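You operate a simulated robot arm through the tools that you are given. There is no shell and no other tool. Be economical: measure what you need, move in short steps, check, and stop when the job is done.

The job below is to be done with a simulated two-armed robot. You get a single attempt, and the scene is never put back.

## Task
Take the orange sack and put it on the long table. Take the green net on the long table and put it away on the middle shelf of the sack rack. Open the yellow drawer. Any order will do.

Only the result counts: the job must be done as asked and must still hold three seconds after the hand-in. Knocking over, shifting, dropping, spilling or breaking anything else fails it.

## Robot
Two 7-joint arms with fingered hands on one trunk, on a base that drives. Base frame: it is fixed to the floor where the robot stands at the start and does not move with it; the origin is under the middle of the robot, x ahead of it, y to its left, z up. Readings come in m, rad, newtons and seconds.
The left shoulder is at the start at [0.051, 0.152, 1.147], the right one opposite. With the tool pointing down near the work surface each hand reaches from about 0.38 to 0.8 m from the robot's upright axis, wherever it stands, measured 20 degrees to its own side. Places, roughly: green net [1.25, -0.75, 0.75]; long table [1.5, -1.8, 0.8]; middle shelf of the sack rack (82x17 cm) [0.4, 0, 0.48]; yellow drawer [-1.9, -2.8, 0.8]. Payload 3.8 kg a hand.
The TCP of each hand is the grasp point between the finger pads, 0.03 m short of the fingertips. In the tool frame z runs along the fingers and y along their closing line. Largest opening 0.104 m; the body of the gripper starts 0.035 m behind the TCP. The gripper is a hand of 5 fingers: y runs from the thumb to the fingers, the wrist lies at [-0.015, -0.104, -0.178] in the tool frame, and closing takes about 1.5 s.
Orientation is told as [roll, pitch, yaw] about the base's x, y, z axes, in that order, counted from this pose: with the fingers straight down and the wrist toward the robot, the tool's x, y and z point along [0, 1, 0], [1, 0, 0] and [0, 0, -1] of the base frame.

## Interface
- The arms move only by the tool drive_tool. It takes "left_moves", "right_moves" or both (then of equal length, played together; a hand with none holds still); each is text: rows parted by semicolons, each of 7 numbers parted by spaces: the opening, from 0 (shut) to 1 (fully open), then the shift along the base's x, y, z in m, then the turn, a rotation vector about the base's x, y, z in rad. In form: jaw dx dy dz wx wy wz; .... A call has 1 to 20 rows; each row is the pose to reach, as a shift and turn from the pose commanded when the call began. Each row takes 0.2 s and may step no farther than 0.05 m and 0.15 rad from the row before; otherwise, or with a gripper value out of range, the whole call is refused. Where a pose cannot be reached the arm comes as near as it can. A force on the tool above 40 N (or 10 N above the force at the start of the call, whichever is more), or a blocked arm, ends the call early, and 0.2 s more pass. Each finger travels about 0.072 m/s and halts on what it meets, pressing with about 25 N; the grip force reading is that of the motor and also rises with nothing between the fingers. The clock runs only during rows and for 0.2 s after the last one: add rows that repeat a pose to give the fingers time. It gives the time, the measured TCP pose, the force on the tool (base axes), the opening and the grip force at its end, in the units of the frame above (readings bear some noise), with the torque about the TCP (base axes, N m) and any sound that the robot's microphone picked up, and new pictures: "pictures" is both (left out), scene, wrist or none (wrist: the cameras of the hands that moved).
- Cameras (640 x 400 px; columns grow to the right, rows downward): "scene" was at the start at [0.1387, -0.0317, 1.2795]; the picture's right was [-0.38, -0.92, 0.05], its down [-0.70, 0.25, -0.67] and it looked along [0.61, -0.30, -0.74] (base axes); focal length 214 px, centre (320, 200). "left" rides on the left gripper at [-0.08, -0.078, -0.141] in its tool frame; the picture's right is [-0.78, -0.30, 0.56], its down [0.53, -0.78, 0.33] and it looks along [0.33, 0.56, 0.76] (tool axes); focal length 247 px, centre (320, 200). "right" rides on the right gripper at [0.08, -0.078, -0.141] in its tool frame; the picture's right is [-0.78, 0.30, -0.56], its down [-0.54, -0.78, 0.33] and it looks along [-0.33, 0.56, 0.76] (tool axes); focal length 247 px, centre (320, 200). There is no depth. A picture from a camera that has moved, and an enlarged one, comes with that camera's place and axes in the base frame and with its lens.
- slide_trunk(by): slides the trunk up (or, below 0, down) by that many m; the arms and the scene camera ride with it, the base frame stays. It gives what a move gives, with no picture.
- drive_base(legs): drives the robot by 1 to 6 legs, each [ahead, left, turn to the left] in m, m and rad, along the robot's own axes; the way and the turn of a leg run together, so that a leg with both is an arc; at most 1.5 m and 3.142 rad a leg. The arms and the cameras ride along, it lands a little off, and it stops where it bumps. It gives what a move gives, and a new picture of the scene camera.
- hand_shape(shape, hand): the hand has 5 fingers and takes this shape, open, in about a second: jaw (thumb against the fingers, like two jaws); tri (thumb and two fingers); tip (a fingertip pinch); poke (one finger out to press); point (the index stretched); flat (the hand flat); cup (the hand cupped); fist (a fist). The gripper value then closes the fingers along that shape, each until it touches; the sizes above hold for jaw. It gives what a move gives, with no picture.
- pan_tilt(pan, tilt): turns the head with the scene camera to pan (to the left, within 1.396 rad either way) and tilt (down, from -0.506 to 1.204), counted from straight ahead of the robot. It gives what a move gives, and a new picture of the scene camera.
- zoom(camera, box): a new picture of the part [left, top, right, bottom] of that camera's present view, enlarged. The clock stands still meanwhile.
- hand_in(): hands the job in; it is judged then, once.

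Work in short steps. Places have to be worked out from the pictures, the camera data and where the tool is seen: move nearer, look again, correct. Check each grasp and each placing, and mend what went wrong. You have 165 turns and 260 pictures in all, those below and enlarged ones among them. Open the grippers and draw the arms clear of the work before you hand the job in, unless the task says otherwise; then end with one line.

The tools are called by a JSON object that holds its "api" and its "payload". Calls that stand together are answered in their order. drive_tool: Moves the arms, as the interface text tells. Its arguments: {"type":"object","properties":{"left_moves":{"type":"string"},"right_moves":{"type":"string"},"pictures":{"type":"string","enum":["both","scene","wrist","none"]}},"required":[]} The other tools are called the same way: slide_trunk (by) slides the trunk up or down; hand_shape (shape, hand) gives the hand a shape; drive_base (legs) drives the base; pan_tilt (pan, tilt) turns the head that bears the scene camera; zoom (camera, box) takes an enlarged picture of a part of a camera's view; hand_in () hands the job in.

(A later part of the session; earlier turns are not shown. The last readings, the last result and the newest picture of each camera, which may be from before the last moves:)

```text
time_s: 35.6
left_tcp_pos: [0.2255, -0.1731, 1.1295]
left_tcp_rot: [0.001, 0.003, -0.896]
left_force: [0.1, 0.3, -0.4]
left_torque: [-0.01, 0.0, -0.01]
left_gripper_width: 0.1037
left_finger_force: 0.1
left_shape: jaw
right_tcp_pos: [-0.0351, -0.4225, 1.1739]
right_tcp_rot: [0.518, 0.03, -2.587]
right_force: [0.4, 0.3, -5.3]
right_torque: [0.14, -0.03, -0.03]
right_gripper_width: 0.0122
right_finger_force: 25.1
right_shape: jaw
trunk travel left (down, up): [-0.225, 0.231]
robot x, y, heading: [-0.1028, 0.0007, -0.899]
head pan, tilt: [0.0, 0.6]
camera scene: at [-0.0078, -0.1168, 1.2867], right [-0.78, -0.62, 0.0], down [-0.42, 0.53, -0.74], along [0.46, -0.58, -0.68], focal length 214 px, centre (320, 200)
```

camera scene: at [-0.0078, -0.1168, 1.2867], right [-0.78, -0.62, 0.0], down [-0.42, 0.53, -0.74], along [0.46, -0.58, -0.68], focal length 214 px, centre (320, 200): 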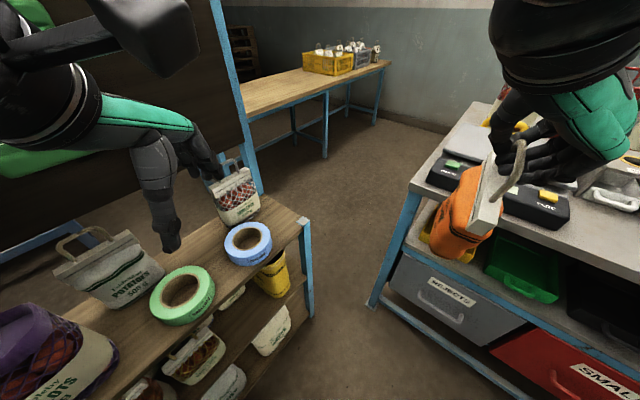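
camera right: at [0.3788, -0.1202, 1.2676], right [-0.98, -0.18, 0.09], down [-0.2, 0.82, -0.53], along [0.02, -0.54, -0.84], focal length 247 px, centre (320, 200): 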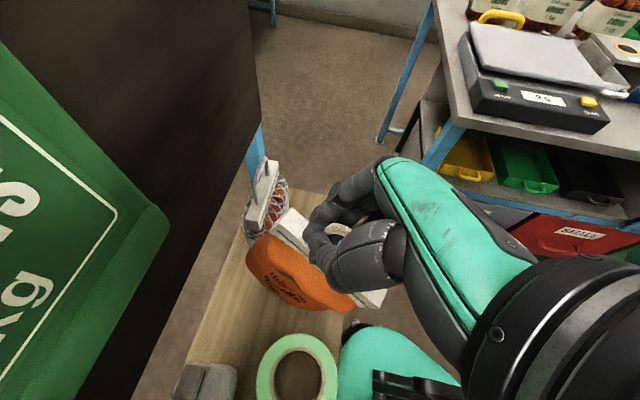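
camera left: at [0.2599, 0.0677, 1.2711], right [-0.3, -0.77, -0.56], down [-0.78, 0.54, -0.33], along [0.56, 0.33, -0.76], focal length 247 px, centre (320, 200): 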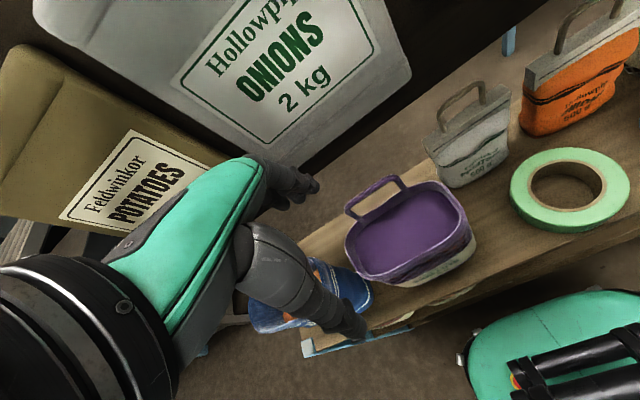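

Driving is accurate, but the gap between the rack corner (0.29, -0.42) and the bench corner (0.08, -0.72) is only about 0.36 m, narrower than the base. I look at the way round the left end of the rack instead.

{"api": "drive_base", "payload": {"legs": [[0, 0, 2.3]]}}

{"api": "pan_tilt", "payload": {"pan": -0.7, "tilt": 0.45}}

{"api": "pan_tilt", "payload": {"pan": 0.8, "tilt": 0.45}}

```text
time_s: 41.4
left_tcp_pos: [-0.1891, 0.359, 1.1294]
left_tcp_rot: [0.002, 0.003, 1.395]
left_force: [-0.8, 0.2, -0.6]
left_torque: [-0.04, -0.01, 0.0]
left_gripper_width: 0.1036
left_finger_force: 0.0
left_shape: jaw
right_tcp_pos: [0.171, 0.3295, 1.1737]
right_tcp_rot: [0.519, 0.031, -0.296]
right_force: [-0.5, 0.2, -5.3]
right_torque: [-0.03, 0.13, 0.02]
right_gripper_width: 0.0119
right_finger_force: 25.5
right_shape: jaw
trunk travel left (down, up): [-0.225, 0.231]
robot x, y, heading: [-0.1006, -0.0027, 1.401]
head pan, tilt: [0.0, 0.6]
camera scene: at [-0.0746, 0.1487, 1.2867], right [0.98, -0.17, 0.0], down [-0.12, -0.67, -0.74], along [0.13, 0.73, -0.68], focal length 214 px, centre (320, 200)
```

scene: 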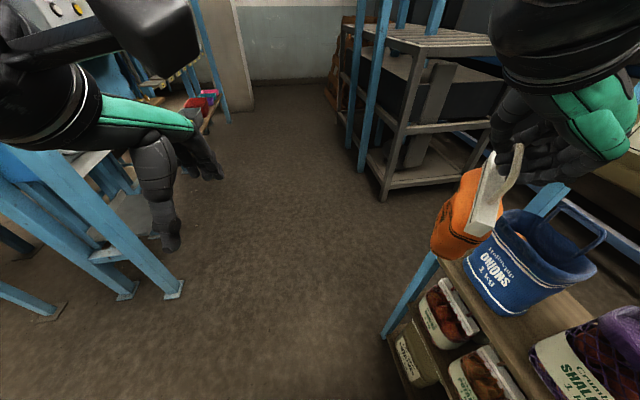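

```text
time_s: 42.5
left_tcp_pos: [-0.1885, 0.3591, 1.1289]
left_tcp_rot: [0.001, 0.004, 1.395]
left_force: [0.1, -0.4, -0.1]
left_torque: [0.0, -0.01, -0.02]
left_gripper_width: 0.1039
left_finger_force: 0.0
left_shape: jaw
right_tcp_pos: [0.1717, 0.3294, 1.174]
right_tcp_rot: [0.519, 0.03, -0.297]
right_force: [-0.4, 0.0, -5.8]
right_torque: [-0.05, 0.09, -0.01]
right_gripper_width: 0.0119
right_finger_force: 24.9
right_shape: jaw
trunk travel left (down, up): [-0.225, 0.231]
robot x, y, heading: [-0.0991, 0.0023, 1.399]
head pan, tilt: [-0.7, 0.45]
camera scene: at [-0.0193, 0.1227, 1.3026], right [0.64, -0.76, 0.09], down [-0.36, -0.4, -0.84], along [0.68, 0.51, -0.53], focal length 214 px, centre (320, 200)
```

scene: 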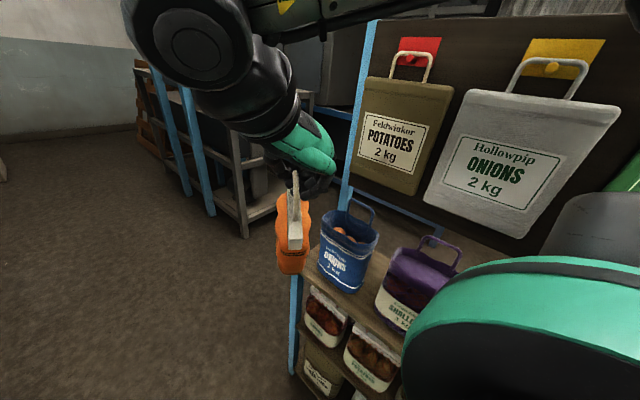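

```text
time_s: 44.1
left_tcp_pos: [-0.1888, 0.3586, 1.1285]
left_tcp_rot: [0.002, 0.005, 1.395]
left_force: [0.0, 0.2, -0.5]
left_torque: [0.02, 0.0, 0.0]
left_gripper_width: 0.1037
left_finger_force: 0.2
left_shape: jaw
right_tcp_pos: [0.1713, 0.3287, 1.1732]
right_tcp_rot: [0.519, 0.032, -0.298]
right_force: [0.4, 0.4, -5.6]
right_torque: [-0.05, 0.13, 0.01]
right_gripper_width: 0.012
right_finger_force: 25.1
right_shape: jaw
trunk travel left (down, up): [-0.225, 0.231]
robot x, y, heading: [-0.1008, 0.0, 1.399]
head pan, tilt: [0.799, 0.45]
camera scene: at [-0.1435, 0.1383, 1.3036], right [0.81, 0.58, -0.1], down [0.23, -0.48, -0.85], along [-0.54, 0.66, -0.52], focal length 214 px, centre (320, 200)
```

scene: 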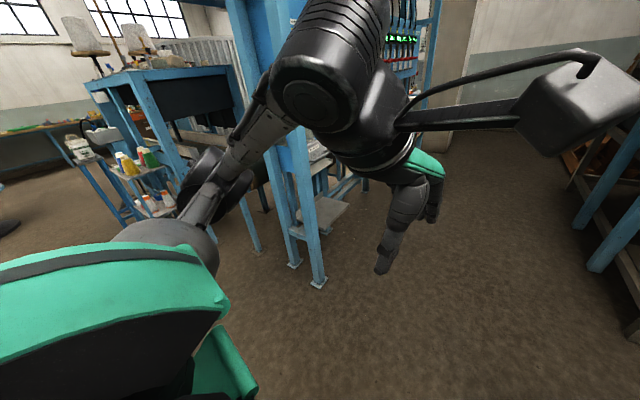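

There is about a metre between the rack's left end and the grey shelf whose near foot is at (0.73, 1.44). I move away from the rack and up to y about 0.95, keeping clear, then look behind the board.

{"api": "drive_base", "payload": {"legs": [[0, 0.3, 0], [0.9, 0.08, 0], [0, 0, -1.3]]}}

{"api": "pan_tilt", "payload": {"pan": -0.2, "tilt": 0.4}}

```text
time_s: 53.8
left_tcp_pos: [-0.0012, 1.142, 1.1292]
left_tcp_rot: [0.0, 0.004, 0.105]
left_force: [-0.4, -1.2, 0.0]
left_torque: [0.01, -0.01, -0.01]
left_gripper_width: 0.1041
left_finger_force: 0.0
left_shape: jaw
right_tcp_pos: [0.0692, 0.788, 1.1728]
right_tcp_rot: [0.519, 0.028, -1.588]
right_force: [0.8, -0.4, -5.7]
right_torque: [0.07, 0.0, 0.0]
right_gripper_width: 0.0116
right_finger_force: 24.9
right_shape: jaw
trunk travel left (down, up): [-0.225, 0.231]
robot x, y, heading: [-0.3223, 0.9582, 0.102]
head pan, tilt: [0.799, 0.45]
camera scene: at [-0.2017, 1.0394, 1.3036], right [0.78, -0.62, -0.1], down [-0.39, -0.35, -0.85], along [0.49, 0.7, -0.52], focal length 214 px, centre (320, 200)
```

scene: 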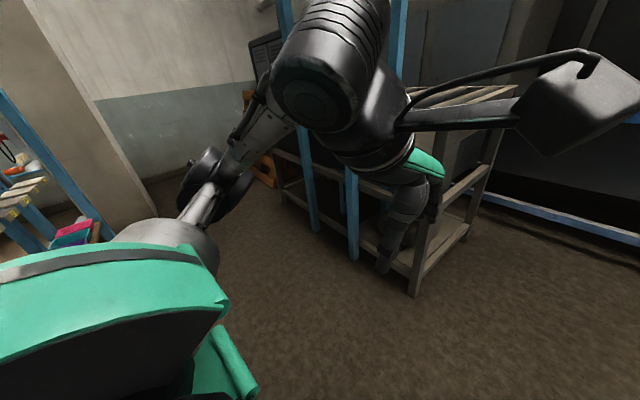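

```text
time_s: 55.0
left_tcp_pos: [-0.0014, 1.1416, 1.129]
left_tcp_rot: [0.002, 0.004, 0.104]
left_force: [-0.4, 0.9, 0.3]
left_torque: [-0.02, -0.03, -0.02]
left_gripper_width: 0.104
left_finger_force: 0.1
left_shape: jaw
right_tcp_pos: [0.0705, 0.787, 1.1727]
right_tcp_rot: [0.519, 0.029, -1.588]
right_force: [0.5, -0.2, -5.0]
right_torque: [0.08, 0.0, -0.01]
right_gripper_width: 0.0119
right_finger_force: 24.9
right_shape: jaw
trunk travel left (down, up): [-0.225, 0.231]
robot x, y, heading: [-0.3233, 0.9621, 0.103]
head pan, tilt: [-0.201, 0.4]
camera scene: at [-0.166, 0.9581, 1.3044], right [-0.09, -1.0, 0.03], down [-0.51, 0.02, -0.86], along [0.85, -0.1, -0.51], focal length 214 px, centre (320, 200)
```

scene: 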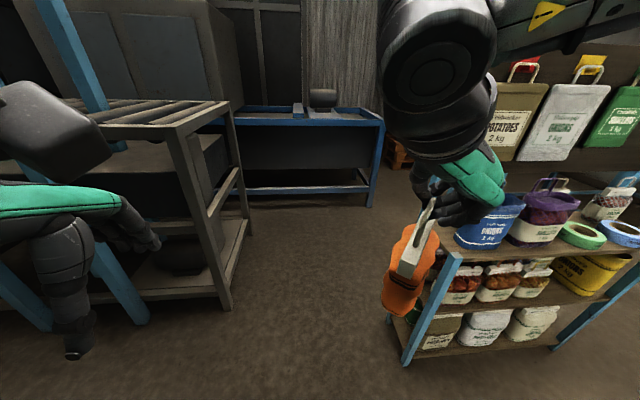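

Behind the board the floor is clear to about x 1.85. The gap is about 0.9 m wide, so I raise the trunk, face +y so the hands and elbows stay clear, and pass through sideways at y about 0.85.

{"api": "slide_trunk", "payload": {"by": 0.15}}

{"api": "drive_base", "payload": {"legs": [[0, 0, 1.468], [-0.11, 0, 0]]}}

{"api": "pan_tilt", "payload": {"pan": -1.1, "tilt": 0.6}}

```text
time_s: 56.8
left_tcp_pos: [-0.0007, 1.1409, 1.2809]
left_tcp_rot: [0.0, 0.005, 0.102]
left_force: [0.1, -0.6, 1.0]
left_torque: [0.0, -0.03, -0.02]
left_gripper_width: 0.104
left_finger_force: 0.0
left_shape: jaw
right_tcp_pos: [0.0683, 0.7869, 1.3223]
right_tcp_rot: [0.519, 0.03, -1.587]
right_force: [0.9, -0.2, -4.9]
right_torque: [0.04, -0.03, 0.01]
right_gripper_width: 0.0119
right_finger_force: 25.2
right_shape: jaw
trunk travel left (down, up): [-0.375, 0.081]
robot x, y, heading: [-0.322, 0.9615, 0.105]
head pan, tilt: [-0.201, 0.4]
```

```text
time_s: 61.6
left_tcp_pos: [-0.4712, 1.1948, 1.2778]
left_tcp_rot: [0.0, 0.008, 1.574]
left_force: [0.0, 0.0, -0.2]
left_torque: [0.0, 0.01, -0.01]
left_gripper_width: 0.1038
left_finger_force: 0.0
left_shape: jaw
right_tcp_pos: [-0.1116, 1.2283, 1.3219]
right_tcp_rot: [0.515, 0.029, -0.119]
right_force: [0.7, 2.6, -3.9]
right_torque: [0.06, 0.0, 0.01]
right_gripper_width: 0.0118
right_finger_force: 24.7
right_shape: jaw
trunk travel left (down, up): [-0.375, 0.081]
robot x, y, heading: [-0.3233, 0.8519, 1.576]
head pan, tilt: [-0.201, 0.4]
camera scene: at [-0.3036, 0.9573, 1.4728], right [0.98, -0.2, 0.0], down [-0.08, -0.4, -0.91], along [0.18, 0.89, -0.41], focal length 214 px, centre (320, 200)
```

scene: 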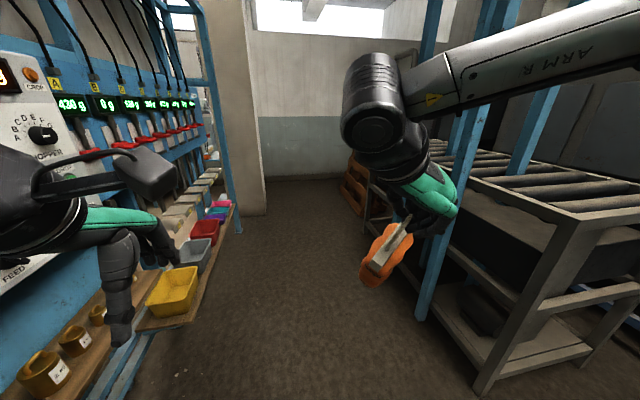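

```text
time_s: 62.8
left_tcp_pos: [-0.4705, 1.1897, 1.2789]
left_tcp_rot: [0.003, 0.005, 1.573]
left_force: [0.8, -0.9, -0.3]
left_torque: [-0.04, 0.02, -0.01]
left_gripper_width: 0.1038
left_finger_force: 0.1
left_shape: jaw
right_tcp_pos: [-0.1112, 1.2235, 1.3234]
right_tcp_rot: [0.518, 0.029, -0.121]
right_force: [-0.2, -1.4, -4.1]
right_torque: [-0.03, 0.06, 0.0]
right_gripper_width: 0.0122
right_finger_force: 25.4
right_shape: jaw
trunk travel left (down, up): [-0.375, 0.081]
robot x, y, heading: [-0.3196, 0.8514, 1.571]
head pan, tilt: [-1.1, 0.6]
camera scene: at [-0.2431, 0.9012, 1.4561], right [0.46, -0.89, 0.02], down [-0.5, -0.27, -0.82], along [0.73, 0.37, -0.57], focal length 214 px, centre (320, 200)
```

scene: 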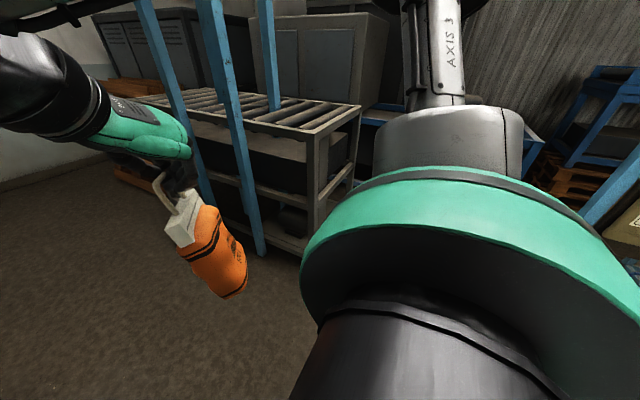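

The way sideways looks clear: shelf edge at y about 1.4, board post at y about 0.47. I shift right (toward +x) in two steps.

{"api": "drive_base", "payload": {"legs": [[0, -0.65, 0]]}}

{"api": "pan_tilt", "payload": {"pan": -1.39, "tilt": 0.3}}

```text
time_s: 66.4
left_tcp_pos: [0.1799, 1.1895, 1.2786]
left_tcp_rot: [0.0, 0.004, 1.57]
left_force: [0.8, -0.3, -0.5]
left_torque: [-0.01, 0.05, 0.0]
left_gripper_width: 0.1038
left_finger_force: 0.1
left_shape: jaw
right_tcp_pos: [0.5393, 1.2229, 1.323]
right_tcp_rot: [0.518, 0.031, -0.12]
right_force: [0.0, -0.8, -5.6]
right_torque: [0.02, 0.04, 0.0]
right_gripper_width: 0.0122
right_finger_force: 25.4
right_shape: jaw
trunk travel left (down, up): [-0.375, 0.081]
robot x, y, heading: [0.3312, 0.8524, 1.572]
head pan, tilt: [-1.1, 0.6]
camera scene: at [0.4071, 0.9018, 1.4562], right [0.45, -0.89, 0.02], down [-0.5, -0.27, -0.82], along [0.74, 0.36, -0.57], focal length 214 px, centre (320, 200)
```

scene: 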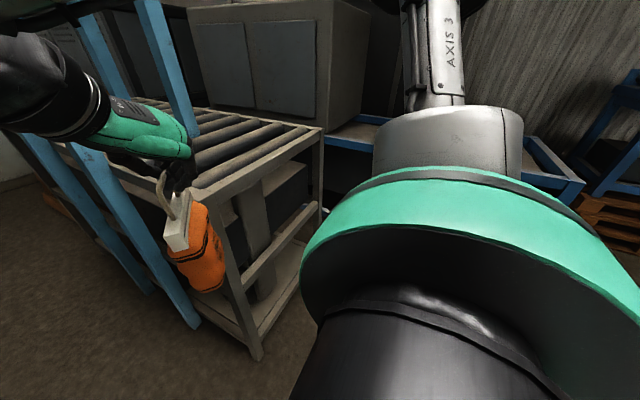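

```text
time_s: 67.2
left_tcp_pos: [0.1803, 1.1885, 1.2794]
left_tcp_rot: [0.001, 0.004, 1.571]
left_force: [0.1, 0.3, 0.1]
left_torque: [-0.02, 0.0, -0.02]
left_gripper_width: 0.1041
left_finger_force: 0.1
left_shape: jaw
right_tcp_pos: [0.5399, 1.2231, 1.323]
right_tcp_rot: [0.518, 0.03, -0.119]
right_force: [0.5, 0.0, -6.1]
right_torque: [0.0, 0.08, -0.02]
right_gripper_width: 0.0123
right_finger_force: 24.7
right_shape: jaw
trunk travel left (down, up): [-0.375, 0.081]
robot x, y, heading: [0.3303, 0.8506, 1.573]
head pan, tilt: [-1.389, 0.3]
camera scene: at [0.4219, 0.879, 1.4839], right [0.18, -0.98, 0.02], down [-0.29, -0.07, -0.95], along [0.94, 0.17, -0.3], focal length 214 px, centre (320, 200)
```

scene: 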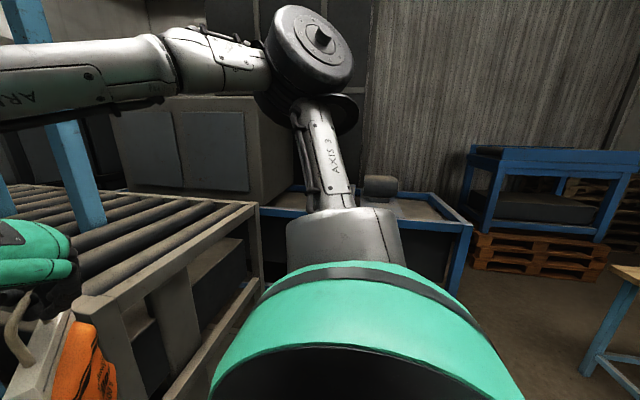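

Clear ahead. I go on to about (1.15, 0.6), then turn to face -y, toward the end of the long table.

{"api": "drive_base", "payload": {"legs": [[0, -0.82, 0], [-0.2, 0, 0], [0, 0, -3.14]]}}

{"api": "pan_tilt", "payload": {"pan": 0, "tilt": 0.45}}

```text
time_s: 80.0
left_tcp_pos: [1.3038, 0.3182, 1.2794]
left_tcp_rot: [0.0, 0.005, -1.549]
left_force: [0.3, -0.6, -0.4]
left_torque: [0.02, -0.03, -0.02]
left_gripper_width: 0.1039
left_finger_force: 0.0
left_shape: jaw
right_tcp_pos: [0.9448, 0.2777, 1.3224]
right_tcp_rot: [0.518, 0.032, 3.045]
right_force: [0.0, -0.5, -5.7]
right_torque: [-0.01, -0.02, 0.02]
right_gripper_width: 0.0122
right_finger_force: 25.2
right_shape: jaw
trunk travel left (down, up): [-0.375, 0.081]
robot x, y, heading: [1.1434, 0.653, -1.545]
head pan, tilt: [-1.389, 0.3]
camera scene: at [1.0567, 0.6269, 1.484], right [-0.2, 0.98, 0.02], down [0.29, 0.08, -0.95], along [-0.94, -0.19, -0.3], focal length 214 px, centre (320, 200)
```

scene: 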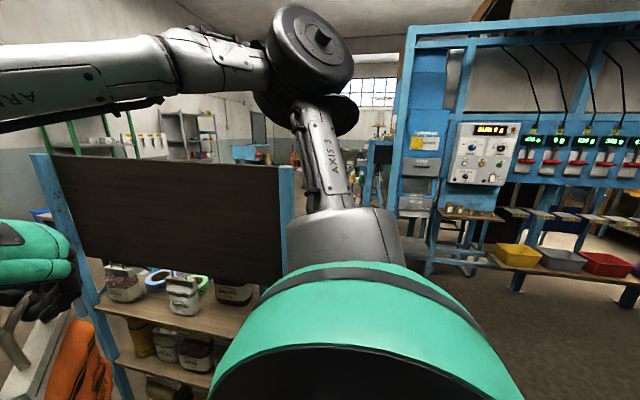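

```text
time_s: 81.6
left_tcp_pos: [1.3032, 0.3191, 1.2793]
left_tcp_rot: [-0.001, 0.003, -1.548]
left_force: [-0.7, 0.8, 0.1]
left_torque: [0.02, 0.03, 0.0]
left_gripper_width: 0.1041
left_finger_force: 0.0
left_shape: jaw
right_tcp_pos: [0.9451, 0.2772, 1.3222]
right_tcp_rot: [0.52, 0.03, 3.044]
right_force: [0.2, 0.1, -5.4]
right_torque: [-0.02, -0.05, 0.0]
right_gripper_width: 0.0121
right_finger_force: 25.2
right_shape: jaw
trunk travel left (down, up): [-0.375, 0.081]
robot x, y, heading: [1.1477, 0.6559, -1.546]
head pan, tilt: [0.0, 0.45]
camera scene: at [1.15, 0.5542, 1.4686], right [-1.0, -0.02, 0.0], down [-0.01, 0.45, -0.89], along [0.02, -0.89, -0.45], focal length 214 px, centre (320, 200)
```

scene: 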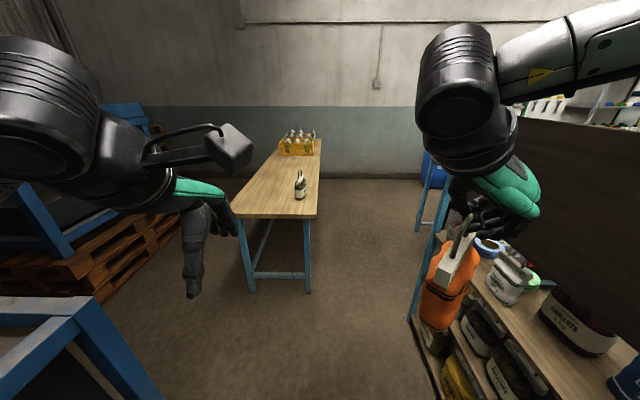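

From behind, the long table's end is at y about -0.53 (x 1.18 to 1.69), with the green net near (1.32, -0.77); the rack's back is reachable too. I drive up to the table end.

{"api": "drive_base", "payload": {"legs": [[0, 0.34, 0], [0.7, 0, 0]]}}

{"api": "pan_tilt", "payload": {"pan": 0, "tilt": 0.8}}

```text
time_s: 87.3
left_tcp_pos: [1.6596, -0.3816, 1.2791]
left_tcp_rot: [0.003, 0.001, -1.551]
left_force: [-0.6, 0.4, 1.1]
left_torque: [0.02, -0.03, -0.02]
left_gripper_width: 0.1041
left_finger_force: 0.0
left_shape: jaw
right_tcp_pos: [1.2996, -0.4214, 1.3238]
right_tcp_rot: [0.519, 0.03, 3.041]
right_force: [-0.8, -0.2, -4.8]
right_torque: [0.01, -0.04, 0.02]
right_gripper_width: 0.012
right_finger_force: 24.9
right_shape: jaw
trunk travel left (down, up): [-0.375, 0.081]
robot x, y, heading: [1.5059, -0.0472, -1.556]
head pan, tilt: [0.0, 0.45]
camera scene: at [1.5065, -0.1451, 1.4688], right [-1.0, -0.02, 0.0], down [-0.01, 0.45, -0.89], along [0.02, -0.89, -0.45], focal length 214 px, centre (320, 200)
```

scene: 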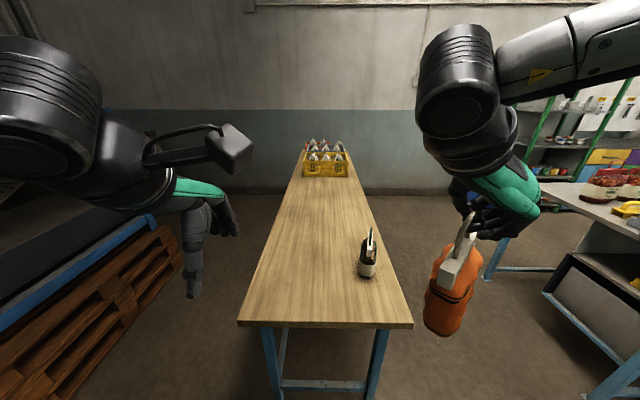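

```text
time_s: 88.1
left_tcp_pos: [1.659, -0.3827, 1.2784]
left_tcp_rot: [0.002, 0.004, -1.551]
left_force: [0.3, -0.3, -0.2]
left_torque: [-0.01, 0.0, 0.01]
left_gripper_width: 0.1038
left_finger_force: 0.1
left_shape: jaw
right_tcp_pos: [1.3001, -0.4225, 1.3235]
right_tcp_rot: [0.517, 0.03, 3.039]
right_force: [-0.3, 0.1, -5.5]
right_torque: [0.01, -0.03, 0.02]
right_gripper_width: 0.0121
right_finger_force: 25.3
right_shape: jaw
trunk travel left (down, up): [-0.375, 0.081]
robot x, y, heading: [1.5015, -0.0472, -1.548]
head pan, tilt: [0.0, 0.799]
camera scene: at [1.5062, -0.1348, 1.4385], right [-1.0, -0.02, 0.0], down [-0.01, 0.73, -0.68], along [0.01, -0.68, -0.73], focal length 214 px, centre (320, 200)
```

scene: 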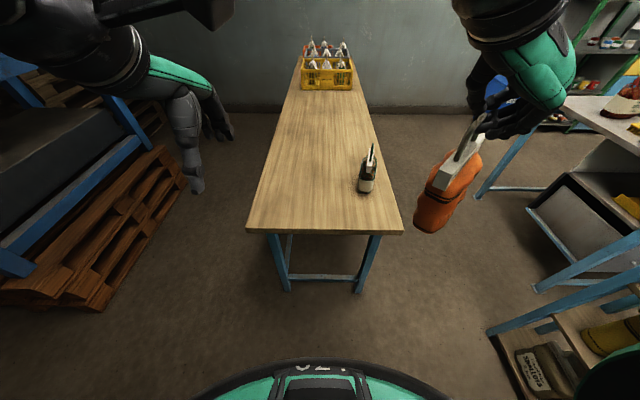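

The table top runs from about (1.2..1.8, y -0.6) with height near 0.75, and the net stands near (1.31, -0.83) with its bar along y. I carry the orange sack over the free part at about (1.54, -0.72), then lower the trunk.

{"api": "drive_tool", "payload": {"right_moves": "0 0.03 -0.035 0 0 0 0; 0 0.06 -0.07 0 0 0 0; 0 0.09 -0.105 0 0 0 0; 0 0.12 -0.14 0 0 0 0; 0 0.15 -0.175 0 0 0 0; 0 0.18 -0.21 0 0 0 0; 0 0.21 -0.25 0 0 0 0; 0 0.23 -0.28 0 0 0 0; 0 0.24 -0.3 0 0 0 0", "pictures": "none"}}

{"api": "slide_trunk", "payload": {"by": -0.27}}

{"api": "pan_tilt", "payload": {"pan": 0, "tilt": 0.7}}

{"api": "zoom", "payload": {"camera": "left", "box": [0, 0, 640, 400]}}

```text
time_s: 90.1
left_tcp_pos: [1.6597, -0.3814, 1.2795]
left_tcp_rot: [-0.001, 0.002, -1.552]
left_force: [-0.4, 0.0, 0.2]
left_torque: [0.0, 0.0, -0.01]
left_gripper_width: 0.1039
left_finger_force: 0.0
left_shape: jaw
right_tcp_pos: [1.3218, -0.5698, 1.2893]
right_tcp_rot: [0.518, 0.031, 3.044]
right_force: [1.0, -0.8, -5.4]
right_torque: [-0.04, -0.03, -0.02]
right_gripper_width: 0.0119
right_finger_force: 24.6
right_shape: jaw
right hand out of reach, approached as far as the arm can: row 2, 3, 4, 5, 6, 7, 8, 9
trunk travel left (down, up): [-0.375, 0.081]
robot x, y, heading: [1.5029, -0.0474, -1.552]
head pan, tilt: [0.0, 0.799]
```

```text
time_s: 92.9
left_tcp_pos: [1.6603, -0.4229, 0.9426]
left_tcp_rot: [0.003, 0.178, -1.552]
left_force: [0.6, 0.0, 0.4]
left_torque: [0.0, -0.03, -0.02]
left_gripper_width: 0.1036
left_finger_force: 0.1
left_shape: jaw
right_tcp_pos: [1.3244, -0.57, 1.0216]
right_tcp_rot: [0.518, 0.03, 3.043]
right_force: [0.9, -0.2, -4.4]
right_torque: [0.0, -0.07, 0.0]
right_gripper_width: 0.0122
right_finger_force: 25.6
right_shape: jaw
trunk travel left (down, up): [-0.105, 0.351]
robot x, y, heading: [1.5052, -0.0442, -1.553]
head pan, tilt: [0.0, 0.799]
```

```text
time_s: 93.5
left_tcp_pos: [1.6609, -0.4228, 0.9423]
left_tcp_rot: [0.001, 0.179, -1.552]
left_force: [0.7, -0.2, -0.2]
left_torque: [0.02, -0.02, -0.01]
left_gripper_width: 0.1038
left_finger_force: 0.1
left_shape: jaw
right_tcp_pos: [1.3221, -0.5709, 1.0219]
right_tcp_rot: [0.519, 0.031, 3.04]
right_force: [-0.3, 1.4, -5.4]
right_torque: [0.0, -0.07, 0.0]
right_gripper_width: 0.0121
right_finger_force: 24.7
right_shape: jaw
trunk travel left (down, up): [-0.105, 0.351]
robot x, y, heading: [1.5028, -0.0467, -1.552]
head pan, tilt: [0.0, 0.7]
camera scene: at [1.5089, -0.2621, 1.1201], right [-1.0, -0.02, 0.0], down [-0.02, 0.85, -0.52], along [0.01, -0.52, -0.85], focal length 214 px, centre (320, 200)
```

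scene: 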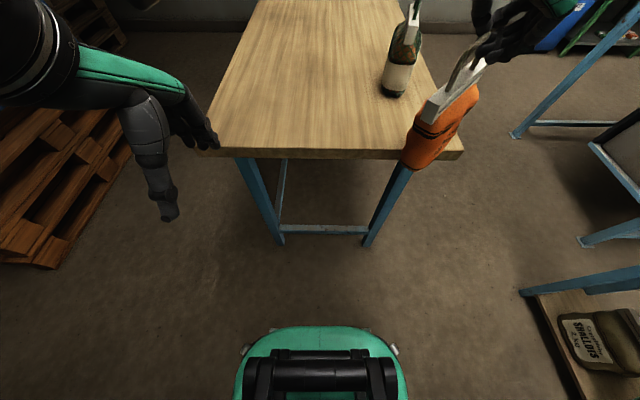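

```text
1.00 times, centred on (320, 200) of left (not enlarged: the box is as wide or as high as the picture)
camera zoom: at [1.5796, -0.3735, 1.0949], right [-0.78, 0.38, -0.5], down [0.52, 0.83, -0.19], along [0.34, -0.41, -0.85], focal length 247 px, centre (320, 200)
```

zoom: 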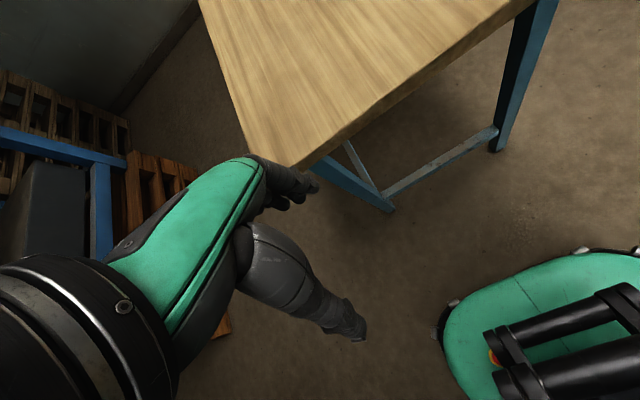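

The sack only got to (1.32, -0.57) and the trunk also leans forward when low. From here I shift it left over the free part of the table.

{"api": "drive_tool", "payload": {"right_moves": "0 0.04 0 0 0 0 0; 0 0.08 0 0 0 0 0; 0 0.12 -0.01 0 0 0 0; 0 0.16 -0.03 0 0 0 0; 0 0.2 -0.06 0 0 0 0; 0 0.22 -0.1 0 0 0 0; 0 0.22 -0.13 0 0 0 0", "pictures": "both"}}

```text
time_s: 95.1
left_tcp_pos: [1.6612, -0.421, 0.942]
left_tcp_rot: [0.001, 0.176, -1.552]
left_force: [-0.2, -1.1, -0.3]
left_torque: [0.0, -0.02, 0.0]
left_gripper_width: 0.1038
left_finger_force: 0.0
left_shape: jaw
right_tcp_pos: [1.3417, -0.6047, 0.9962]
right_tcp_rot: [0.523, 0.034, 3.044]
right_force: [1.2, 2.4, 6.4]
right_torque: [0.04, 0.07, -0.03]
right_gripper_width: 0.0124
right_finger_force: 25.4
right_shape: jaw
right hand out of reach, approached as far as the arm can: row 1, 2, 3, 4, 5, 6, 7
trunk travel left (down, up): [-0.105, 0.351]
robot x, y, heading: [1.5064, -0.0445, -1.557]
head pan, tilt: [0.0, 0.7]
camera scene: at [1.5097, -0.2605, 1.1207], right [-1.0, -0.02, 0.0], down [-0.02, 0.85, -0.52], along [0.01, -0.52, -0.85], focal length 214 px, centre (320, 200)
camera right: at [1.4157, -0.6108, 1.1596], right [-0.2, 0.98, 0.08], down [0.82, 0.22, -0.53], along [-0.53, -0.04, -0.84], focal length 247 px, centre (320, 200)
```

scene: 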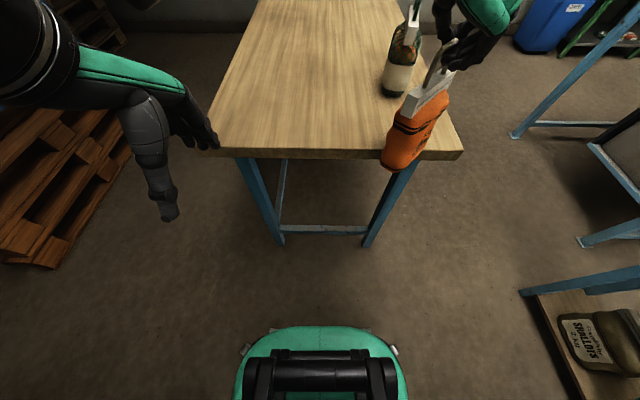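
right: 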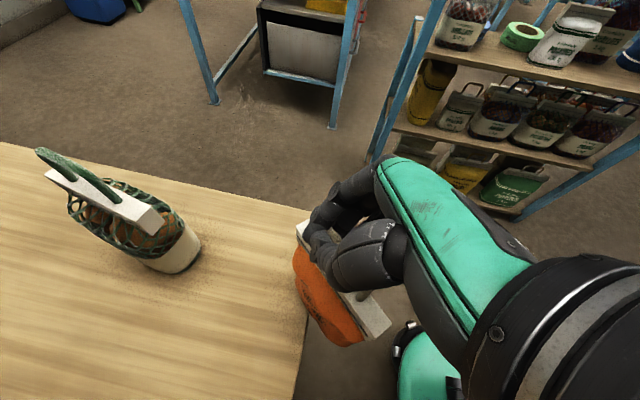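

The sack is brushing the table edge and the arm is at its limit across the body. I raise it, then move the base left and ahead to bring the sack over the table.

{"api": "drive_tool", "payload": {"right_moves": "0 0 0 0.03 0 0 0; 0 0 0.01 0.06 0 0 0; 0 0 0.01 0.08 0 0 0", "pictures": "none"}}

{"api": "drive_base", "payload": {"legs": [[0, 0.22, 0], [0.12, 0, 0]]}}

{"api": "zoom", "payload": {"camera": "right", "box": [0, 0, 640, 400]}}

```text
time_s: 95.9
left_tcp_pos: [1.6603, -0.4223, 0.9414]
left_tcp_rot: [0.002, 0.177, -1.551]
left_force: [0.1, 0.6, -0.4]
left_torque: [-0.01, -0.01, -0.02]
left_gripper_width: 0.1042
left_finger_force: 0.0
left_shape: jaw
right_tcp_pos: [1.3268, -0.5924, 1.0666]
right_tcp_rot: [0.518, 0.031, 3.042]
right_force: [-0.6, 0.2, -4.5]
right_torque: [0.0, -0.1, -0.01]
right_gripper_width: 0.0121
right_finger_force: 25.0
right_shape: jaw
right hand out of reach, approached as far as the arm can: row 1, 2, 3
trunk travel left (down, up): [-0.105, 0.351]
robot x, y, heading: [1.505, -0.0454, -1.553]
head pan, tilt: [0.0, 0.7]
```

```text
time_s: 97.1
left_tcp_pos: [1.7546, -0.4246, 0.9407]
left_tcp_rot: [0.001, 0.177, -1.526]
left_force: [0.5, -0.2, -0.6]
left_torque: [0.01, 0.02, 0.0]
left_gripper_width: 0.1039
left_finger_force: 0.1
left_shape: jaw
right_tcp_pos: [1.4249, -0.6024, 1.0674]
right_tcp_rot: [0.519, 0.029, 3.066]
right_force: [-1.9, 0.3, -4.3]
right_torque: [0.07, 0.0, -0.03]
right_gripper_width: 0.0122
right_finger_force: 25.1
right_shape: jaw
trunk travel left (down, up): [-0.105, 0.351]
robot x, y, heading: [1.5859, -0.0501, -1.529]
head pan, tilt: [0.0, 0.7]
stopped in leg 1: the robot was blocked; the commanded pose is now the measured one
camera scene: at [1.5993, -0.2681, 1.12], right [-1.0, -0.04, 0.0], down [-0.04, 0.85, -0.52], along [0.02, -0.52, -0.85], focal length 214 px, centre (320, 200)
```

scene: 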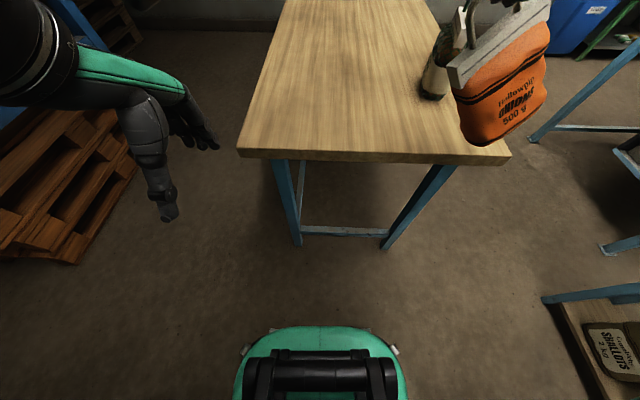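

```text
1.00 times, centred on (320, 200) of right (not enlarged: the box is as wide or as high as the picture)
camera zoom: at [1.499, -0.6065, 1.2313], right [-0.23, 0.97, 0.09], down [0.81, 0.24, -0.53], along [-0.54, -0.05, -0.84], focal length 247 px, centre (320, 200)
```

zoom: 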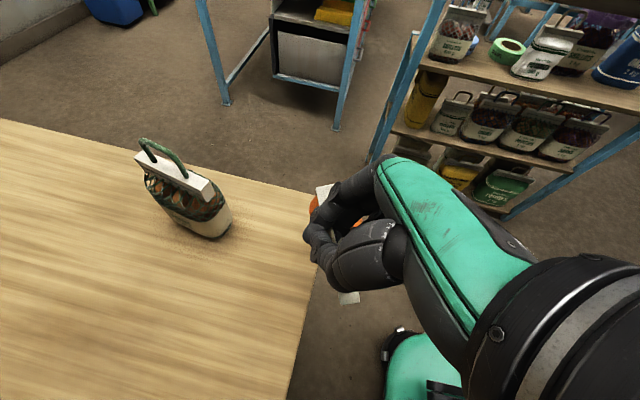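

The base bumped at its left after 0.08 m. I ease back right a little and look to the left.

{"api": "drive_base", "payload": {"legs": [[0, -0.04, 0]]}}

{"api": "pan_tilt", "payload": {"pan": 1.2, "tilt": 0.6}}

```text
time_s: 98.0
left_tcp_pos: [1.7131, -0.4253, 0.9424]
left_tcp_rot: [0.001, 0.178, -1.528]
left_force: [-0.5, 0.8, 0.2]
left_torque: [0.0, 0.01, 0.03]
left_gripper_width: 0.1039
left_finger_force: 0.0
left_shape: jaw
right_tcp_pos: [1.3837, -0.6026, 1.0689]
right_tcp_rot: [0.519, 0.031, 3.067]
right_force: [-0.2, 0.9, -8.0]
right_torque: [0.02, -0.16, -0.03]
right_gripper_width: 0.012
right_finger_force: 25.0
right_shape: jaw
trunk travel left (down, up): [-0.105, 0.351]
robot x, y, heading: [1.5467, -0.0532, -1.529]
head pan, tilt: [0.0, 0.7]
camera scene: at [1.5571, -0.268, 1.1204], right [-1.0, -0.04, 0.0], down [-0.04, 0.85, -0.52], along [0.02, -0.52, -0.85], focal length 214 px, centre (320, 200)
```

scene: 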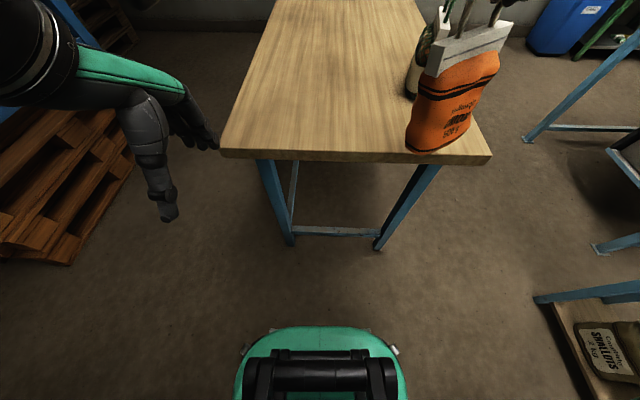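

```text
time_s: 99.4
left_tcp_pos: [1.7114, -0.4252, 0.9437]
left_tcp_rot: [0.002, 0.176, -1.528]
left_force: [0.8, -0.2, 1.1]
left_torque: [0.01, -0.02, 0.0]
left_gripper_width: 0.1036
left_finger_force: 0.1
left_shape: jaw
right_tcp_pos: [1.3822, -0.6038, 1.0685]
right_tcp_rot: [0.519, 0.031, 3.067]
right_force: [-1.3, 0.4, -4.6]
right_torque: [-0.01, -0.05, -0.01]
right_gripper_width: 0.0123
right_finger_force: 25.1
right_shape: jaw
trunk travel left (down, up): [-0.105, 0.351]
robot x, y, heading: [1.5463, -0.0537, -1.531]
head pan, tilt: [1.201, 0.6]
camera scene: at [1.6371, -0.2177, 1.1452], right [-0.32, -0.9, -0.29], down [-0.54, 0.43, -0.72], along [0.77, -0.07, -0.63], focal length 214 px, centre (320, 200)
```

scene: 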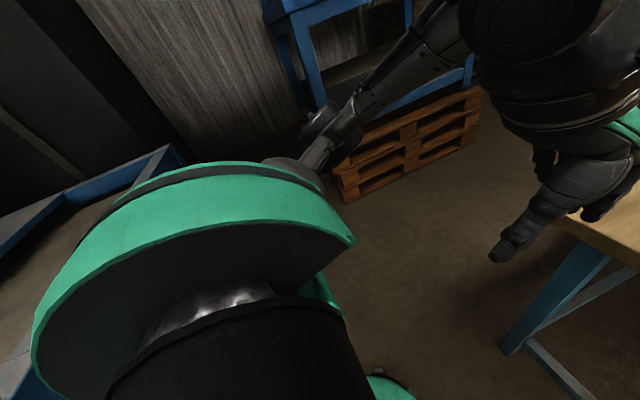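

Table height comes out near 0.79 and the net stands at (1.316, -0.85). I step right away from whatever was touched, turn left 0.35 rad and go ahead a little, which puts the sack near (1.5, -0.73).

{"api": "drive_base", "payload": {"legs": [[0, -0.12, 0], [0, 0, 0.35], [0.12, 0, 0]]}}

{"api": "pan_tilt", "payload": {"pan": -0.3, "tilt": 0.6}}

```text
time_s: 102.6
left_tcp_pos: [1.7563, -0.4647, 0.9418]
left_tcp_rot: [0.001, 0.176, -1.18]
left_force: [0.2, 0.6, 0.3]
left_torque: [0.0, -0.02, 0.01]
left_gripper_width: 0.1039
left_finger_force: 0.1
left_shape: jaw
right_tcp_pos: [1.5065, -0.7426, 1.0674]
right_tcp_rot: [0.516, 0.031, -2.869]
right_force: [-0.2, 0.1, -5.8]
right_torque: [0.01, -0.04, 0.0]
right_gripper_width: 0.0122
right_finger_force: 25.3
right_shape: jaw
trunk travel left (down, up): [-0.105, 0.351]
robot x, y, heading: [1.4759, -0.1736, -1.183]
head pan, tilt: [1.201, 0.6]
camera scene: at [1.6151, -0.295, 1.1452], right [0.0, -0.96, -0.29], down [-0.66, 0.22, -0.72], along [0.75, 0.19, -0.63], focal length 214 px, centre (320, 200)
```

scene: 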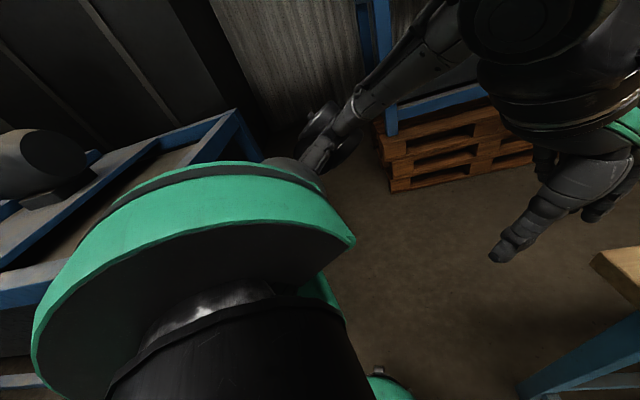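

```text
time_s: 104.2
left_tcp_pos: [1.7566, -0.465, 0.943]
left_tcp_rot: [0.002, 0.177, -1.183]
left_force: [-0.3, -0.5, -0.1]
left_torque: [0.02, -0.03, 0.0]
left_gripper_width: 0.104
left_finger_force: 0.1
left_shape: jaw
right_tcp_pos: [1.5062, -0.7436, 1.0681]
right_tcp_rot: [0.52, 0.03, -2.868]
right_force: [-0.1, -0.9, -5.3]
right_torque: [-0.01, -0.09, -0.02]
right_gripper_width: 0.0123
right_finger_force: 25.1
right_shape: jaw
trunk travel left (down, up): [-0.105, 0.351]
robot x, y, heading: [1.4794, -0.1709, -1.182]
head pan, tilt: [-0.3, 0.6]
camera scene: at [1.5338, -0.3823, 1.1284], right [-0.99, -0.1, 0.09], down [-0.14, 0.78, -0.61], along [-0.01, -0.62, -0.79], focal length 214 px, centre (320, 200)
```

scene: 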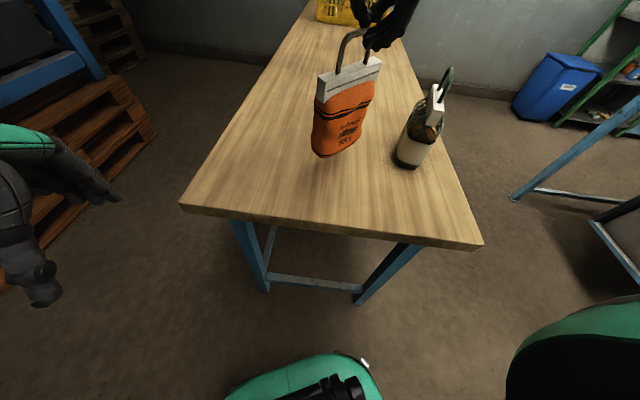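

The sack hangs over clear table, well apart from the net. I lower it.

{"api": "drive_tool", "payload": {"right_moves": "0 0 0 -0.03 0 0 0; 0 0 0 -0.05 0 0 0; 0 0 0 -0.065 0 0 0; 0 0 0 -0.075 0 0 0", "pictures": "scene"}}

```text
time_s: 105.2
left_tcp_pos: [1.7543, -0.4644, 0.9417]
left_tcp_rot: [0.0, 0.176, -1.181]
left_force: [-0.4, 0.0, -1.0]
left_torque: [-0.02, -0.01, 0.01]
left_gripper_width: 0.1039
left_finger_force: 0.1
left_shape: jaw
right_tcp_pos: [1.5076, -0.7425, 0.9941]
right_tcp_rot: [0.52, 0.03, -2.869]
right_force: [-1.4, -3.4, 4.7]
right_torque: [-0.09, 0.1, 0.06]
right_gripper_width: 0.0126
right_finger_force: 25.0
right_shape: jaw
trunk travel left (down, up): [-0.105, 0.351]
robot x, y, heading: [1.4737, -0.1701, -1.185]
head pan, tilt: [-0.3, 0.6]
camera scene: at [1.5333, -0.3816, 1.1287], right [-0.99, -0.1, 0.09], down [-0.14, 0.78, -0.61], along [-0.01, -0.62, -0.78], focal length 214 px, centre (320, 200)
```

scene: 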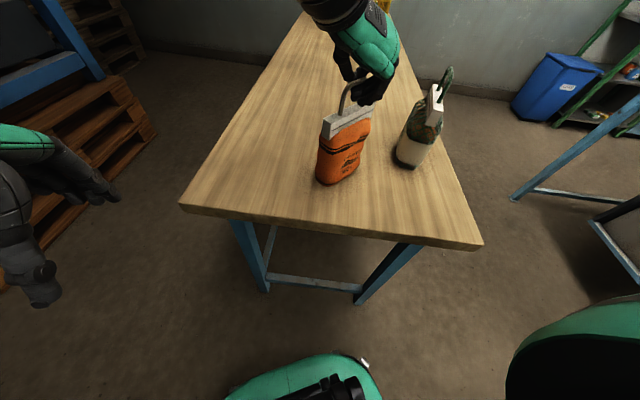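

Contact: the force reversed to +5 N. I check how upright it stands before letting go.

{"api": "zoom", "payload": {"camera": "scene", "box": [260, 20, 480, 220]}}

```text
2.00 times, centred on (370, 120) of scene
camera zoom: at [1.5333, -0.3816, 1.1287], right [-0.99, -0.1, 0.09], down [-0.14, 0.78, -0.61], along [-0.01, -0.62, -0.78], focal length 429 px, centre (220, 360)
```

zoom: 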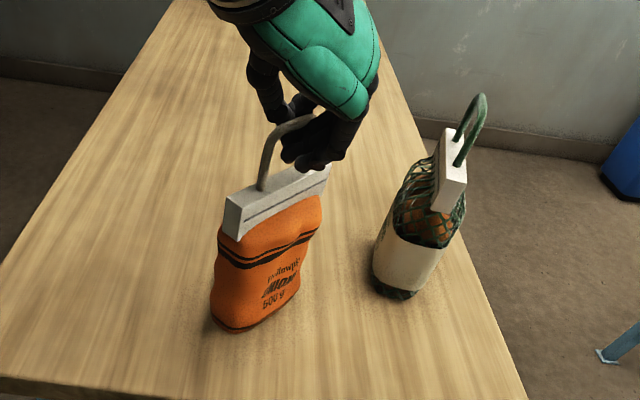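

It leans a little, its left bottom touching first. I lower a further 0.015 m so it sits level, then open slowly.

{"api": "drive_tool", "payload": {"right_moves": "0 0 0 -0.008 0 0 0; 0 0 0 -0.015 0 0 0; 0.1 0 0 -0.015 0 0 0; 0.2 0 0 -0.015 0 0 0; 0.3 0 0 -0.015 0 0 0; 0.45 0 0 -0.015 0 0 0; 0.45 0 0 -0.015 0 0 0", "pictures": "scene"}}

{"api": "zoom", "payload": {"camera": "scene", "box": [260, 20, 480, 220]}}

```text
time_s: 106.8
left_tcp_pos: [1.7558, -0.4636, 0.9432]
left_tcp_rot: [0.001, 0.177, -1.181]
left_force: [0.2, -0.5, -0.4]
left_torque: [-0.01, -0.01, 0.03]
left_gripper_width: 0.104
left_finger_force: 0.0
left_shape: jaw
right_tcp_pos: [1.5065, -0.7417, 0.979]
right_tcp_rot: [0.519, 0.031, -2.87]
right_force: [1.9, 1.7, 2.8]
right_torque: [0.09, 0.0, -0.03]
right_gripper_width: 0.0457
right_finger_force: 0.0
right_shape: jaw
trunk travel left (down, up): [-0.105, 0.351]
robot x, y, heading: [1.4733, -0.1691, -1.181]
head pan, tilt: [-0.3, 0.6]
camera scene: at [1.5339, -0.3811, 1.1287], right [-0.99, -0.1, 0.09], down [-0.14, 0.78, -0.61], along [-0.01, -0.62, -0.78], focal length 214 px, centre (320, 200)
```

scene: 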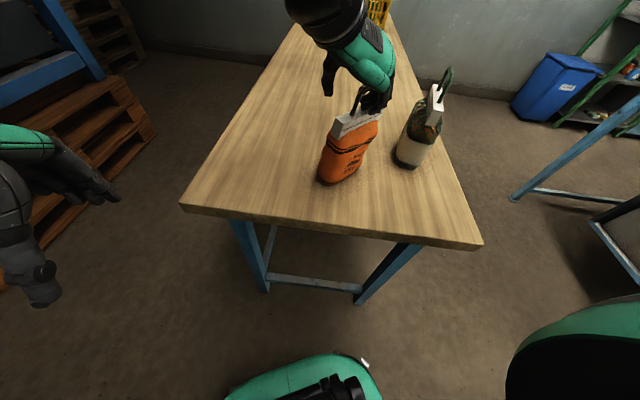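

```text
2.00 times, centred on (370, 120) of scene
camera zoom: at [1.5339, -0.3811, 1.1287], right [-0.99, -0.1, 0.09], down [-0.14, 0.78, -0.61], along [-0.01, -0.62, -0.78], focal length 429 px, centre (220, 360)
```

zoom: 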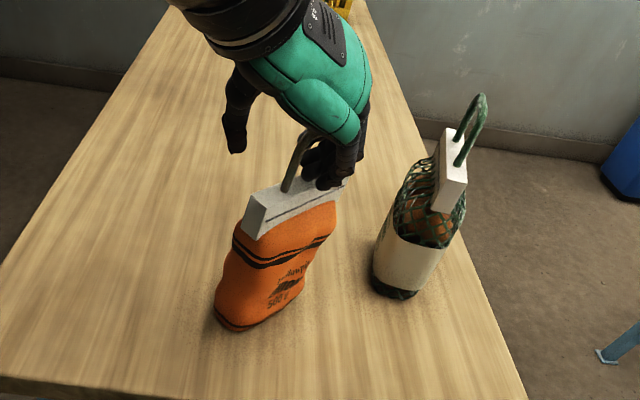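

The sack still leans about 8 degrees toward the right, against my fingers. I nudge the hand left 0.02 m to stand it up.

{"api": "drive_tool", "payload": {"right_moves": "0.45 0.008 0 0 0 0 0; 0.45 0.016 0 0 0 0 0; 0.45 0.02 0 0 0 0 0", "pictures": "none"}}

{"api": "zoom", "payload": {"camera": "scene", "box": [260, 20, 480, 220]}}

```text
time_s: 107.6
left_tcp_pos: [1.7553, -0.4654, 0.942]
left_tcp_rot: [0.002, 0.178, -1.182]
left_force: [0.6, 0.3, 0.3]
left_torque: [-0.03, 0.01, 0.02]
left_gripper_width: 0.1042
left_finger_force: 0.0
left_shape: jaw
right_tcp_pos: [1.5263, -0.7433, 0.9786]
right_tcp_rot: [0.52, 0.03, -2.869]
right_force: [-0.1, -0.8, 0.6]
right_torque: [0.0, -0.01, 0.03]
right_gripper_width: 0.0463
right_finger_force: 0.0
right_shape: jaw
trunk travel left (down, up): [-0.105, 0.351]
robot x, y, heading: [1.4714, -0.1729, -1.189]
head pan, tilt: [-0.3, 0.6]
```

```text
2.00 times, centred on (370, 120) of scene
camera zoom: at [1.5334, -0.382, 1.1285], right [-0.99, -0.1, 0.09], down [-0.14, 0.78, -0.61], along [-0.01, -0.62, -0.79], focal length 429 px, centre (220, 360)
```

zoom: 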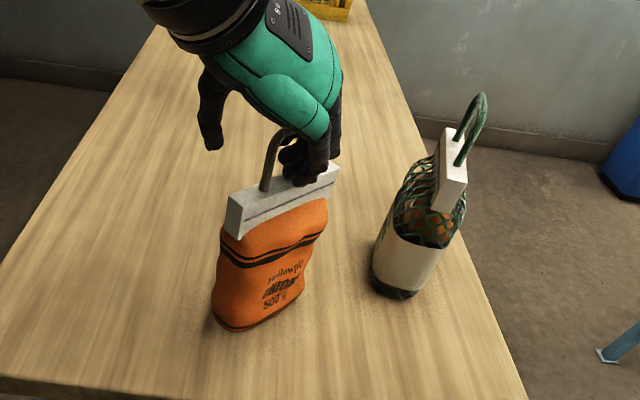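

It now stands upright with almost no force on the hand. I rise straight up a little and check that nothing drags.

{"api": "drive_tool", "payload": {"right_moves": "0.5 0 0 0.01 0 0 0; 0.5 0 0 0.02 0 0 0; 0.5 0 0 0.03 0 0 0", "pictures": "wrist"}}

{"api": "zoom", "payload": {"camera": "scene", "box": [260, 20, 480, 220]}}

```text
time_s: 108.4
left_tcp_pos: [1.7568, -0.4647, 0.9423]
left_tcp_rot: [0.001, 0.178, -1.182]
left_force: [0.2, -0.1, 0.3]
left_torque: [-0.03, 0.02, 0.0]
left_gripper_width: 0.1037
left_finger_force: 0.1
left_shape: jaw
right_tcp_pos: [1.5226, -0.7443, 1.0068]
right_tcp_rot: [0.516, 0.033, -2.865]
right_force: [-0.7, 0.4, -4.9]
right_torque: [0.03, -0.17, -0.01]
right_gripper_width: 0.0517
right_finger_force: 0.0
right_shape: jaw
right hand out of reach, approached as far as the arm can: row 3
trunk travel left (down, up): [-0.105, 0.351]
robot x, y, heading: [1.4757, -0.168, -1.183]
head pan, tilt: [-0.3, 0.6]
camera right: at [1.593, -0.723, 1.1706], right [-0.55, 0.83, 0.09], down [0.68, 0.5, -0.53], along [-0.48, -0.23, -0.84], focal length 247 px, centre (320, 200)
```

right: 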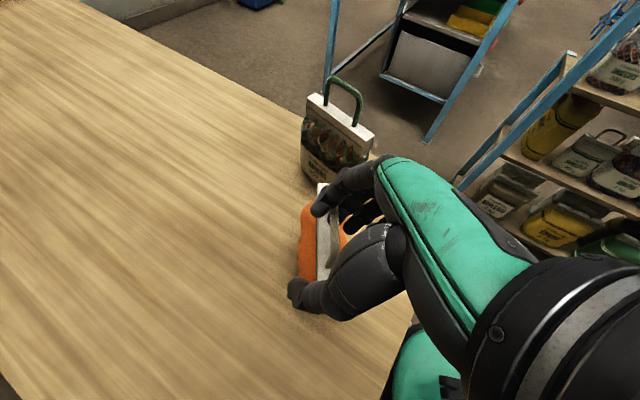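

```text
2.00 times, centred on (370, 120) of scene
camera zoom: at [1.5336, -0.3822, 1.1284], right [-0.99, -0.1, 0.09], down [-0.14, 0.78, -0.61], along [-0.01, -0.62, -0.79], focal length 429 px, centre (220, 360)
```

zoom: 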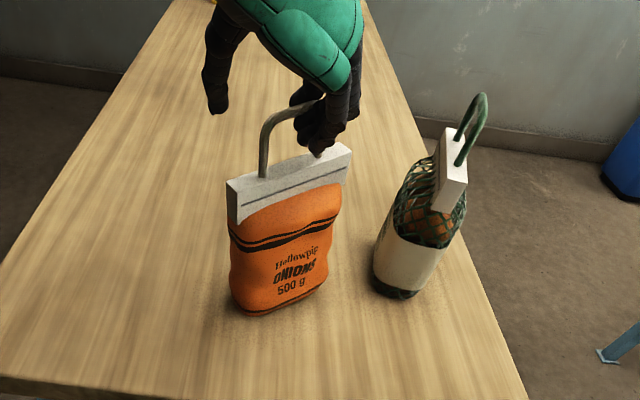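

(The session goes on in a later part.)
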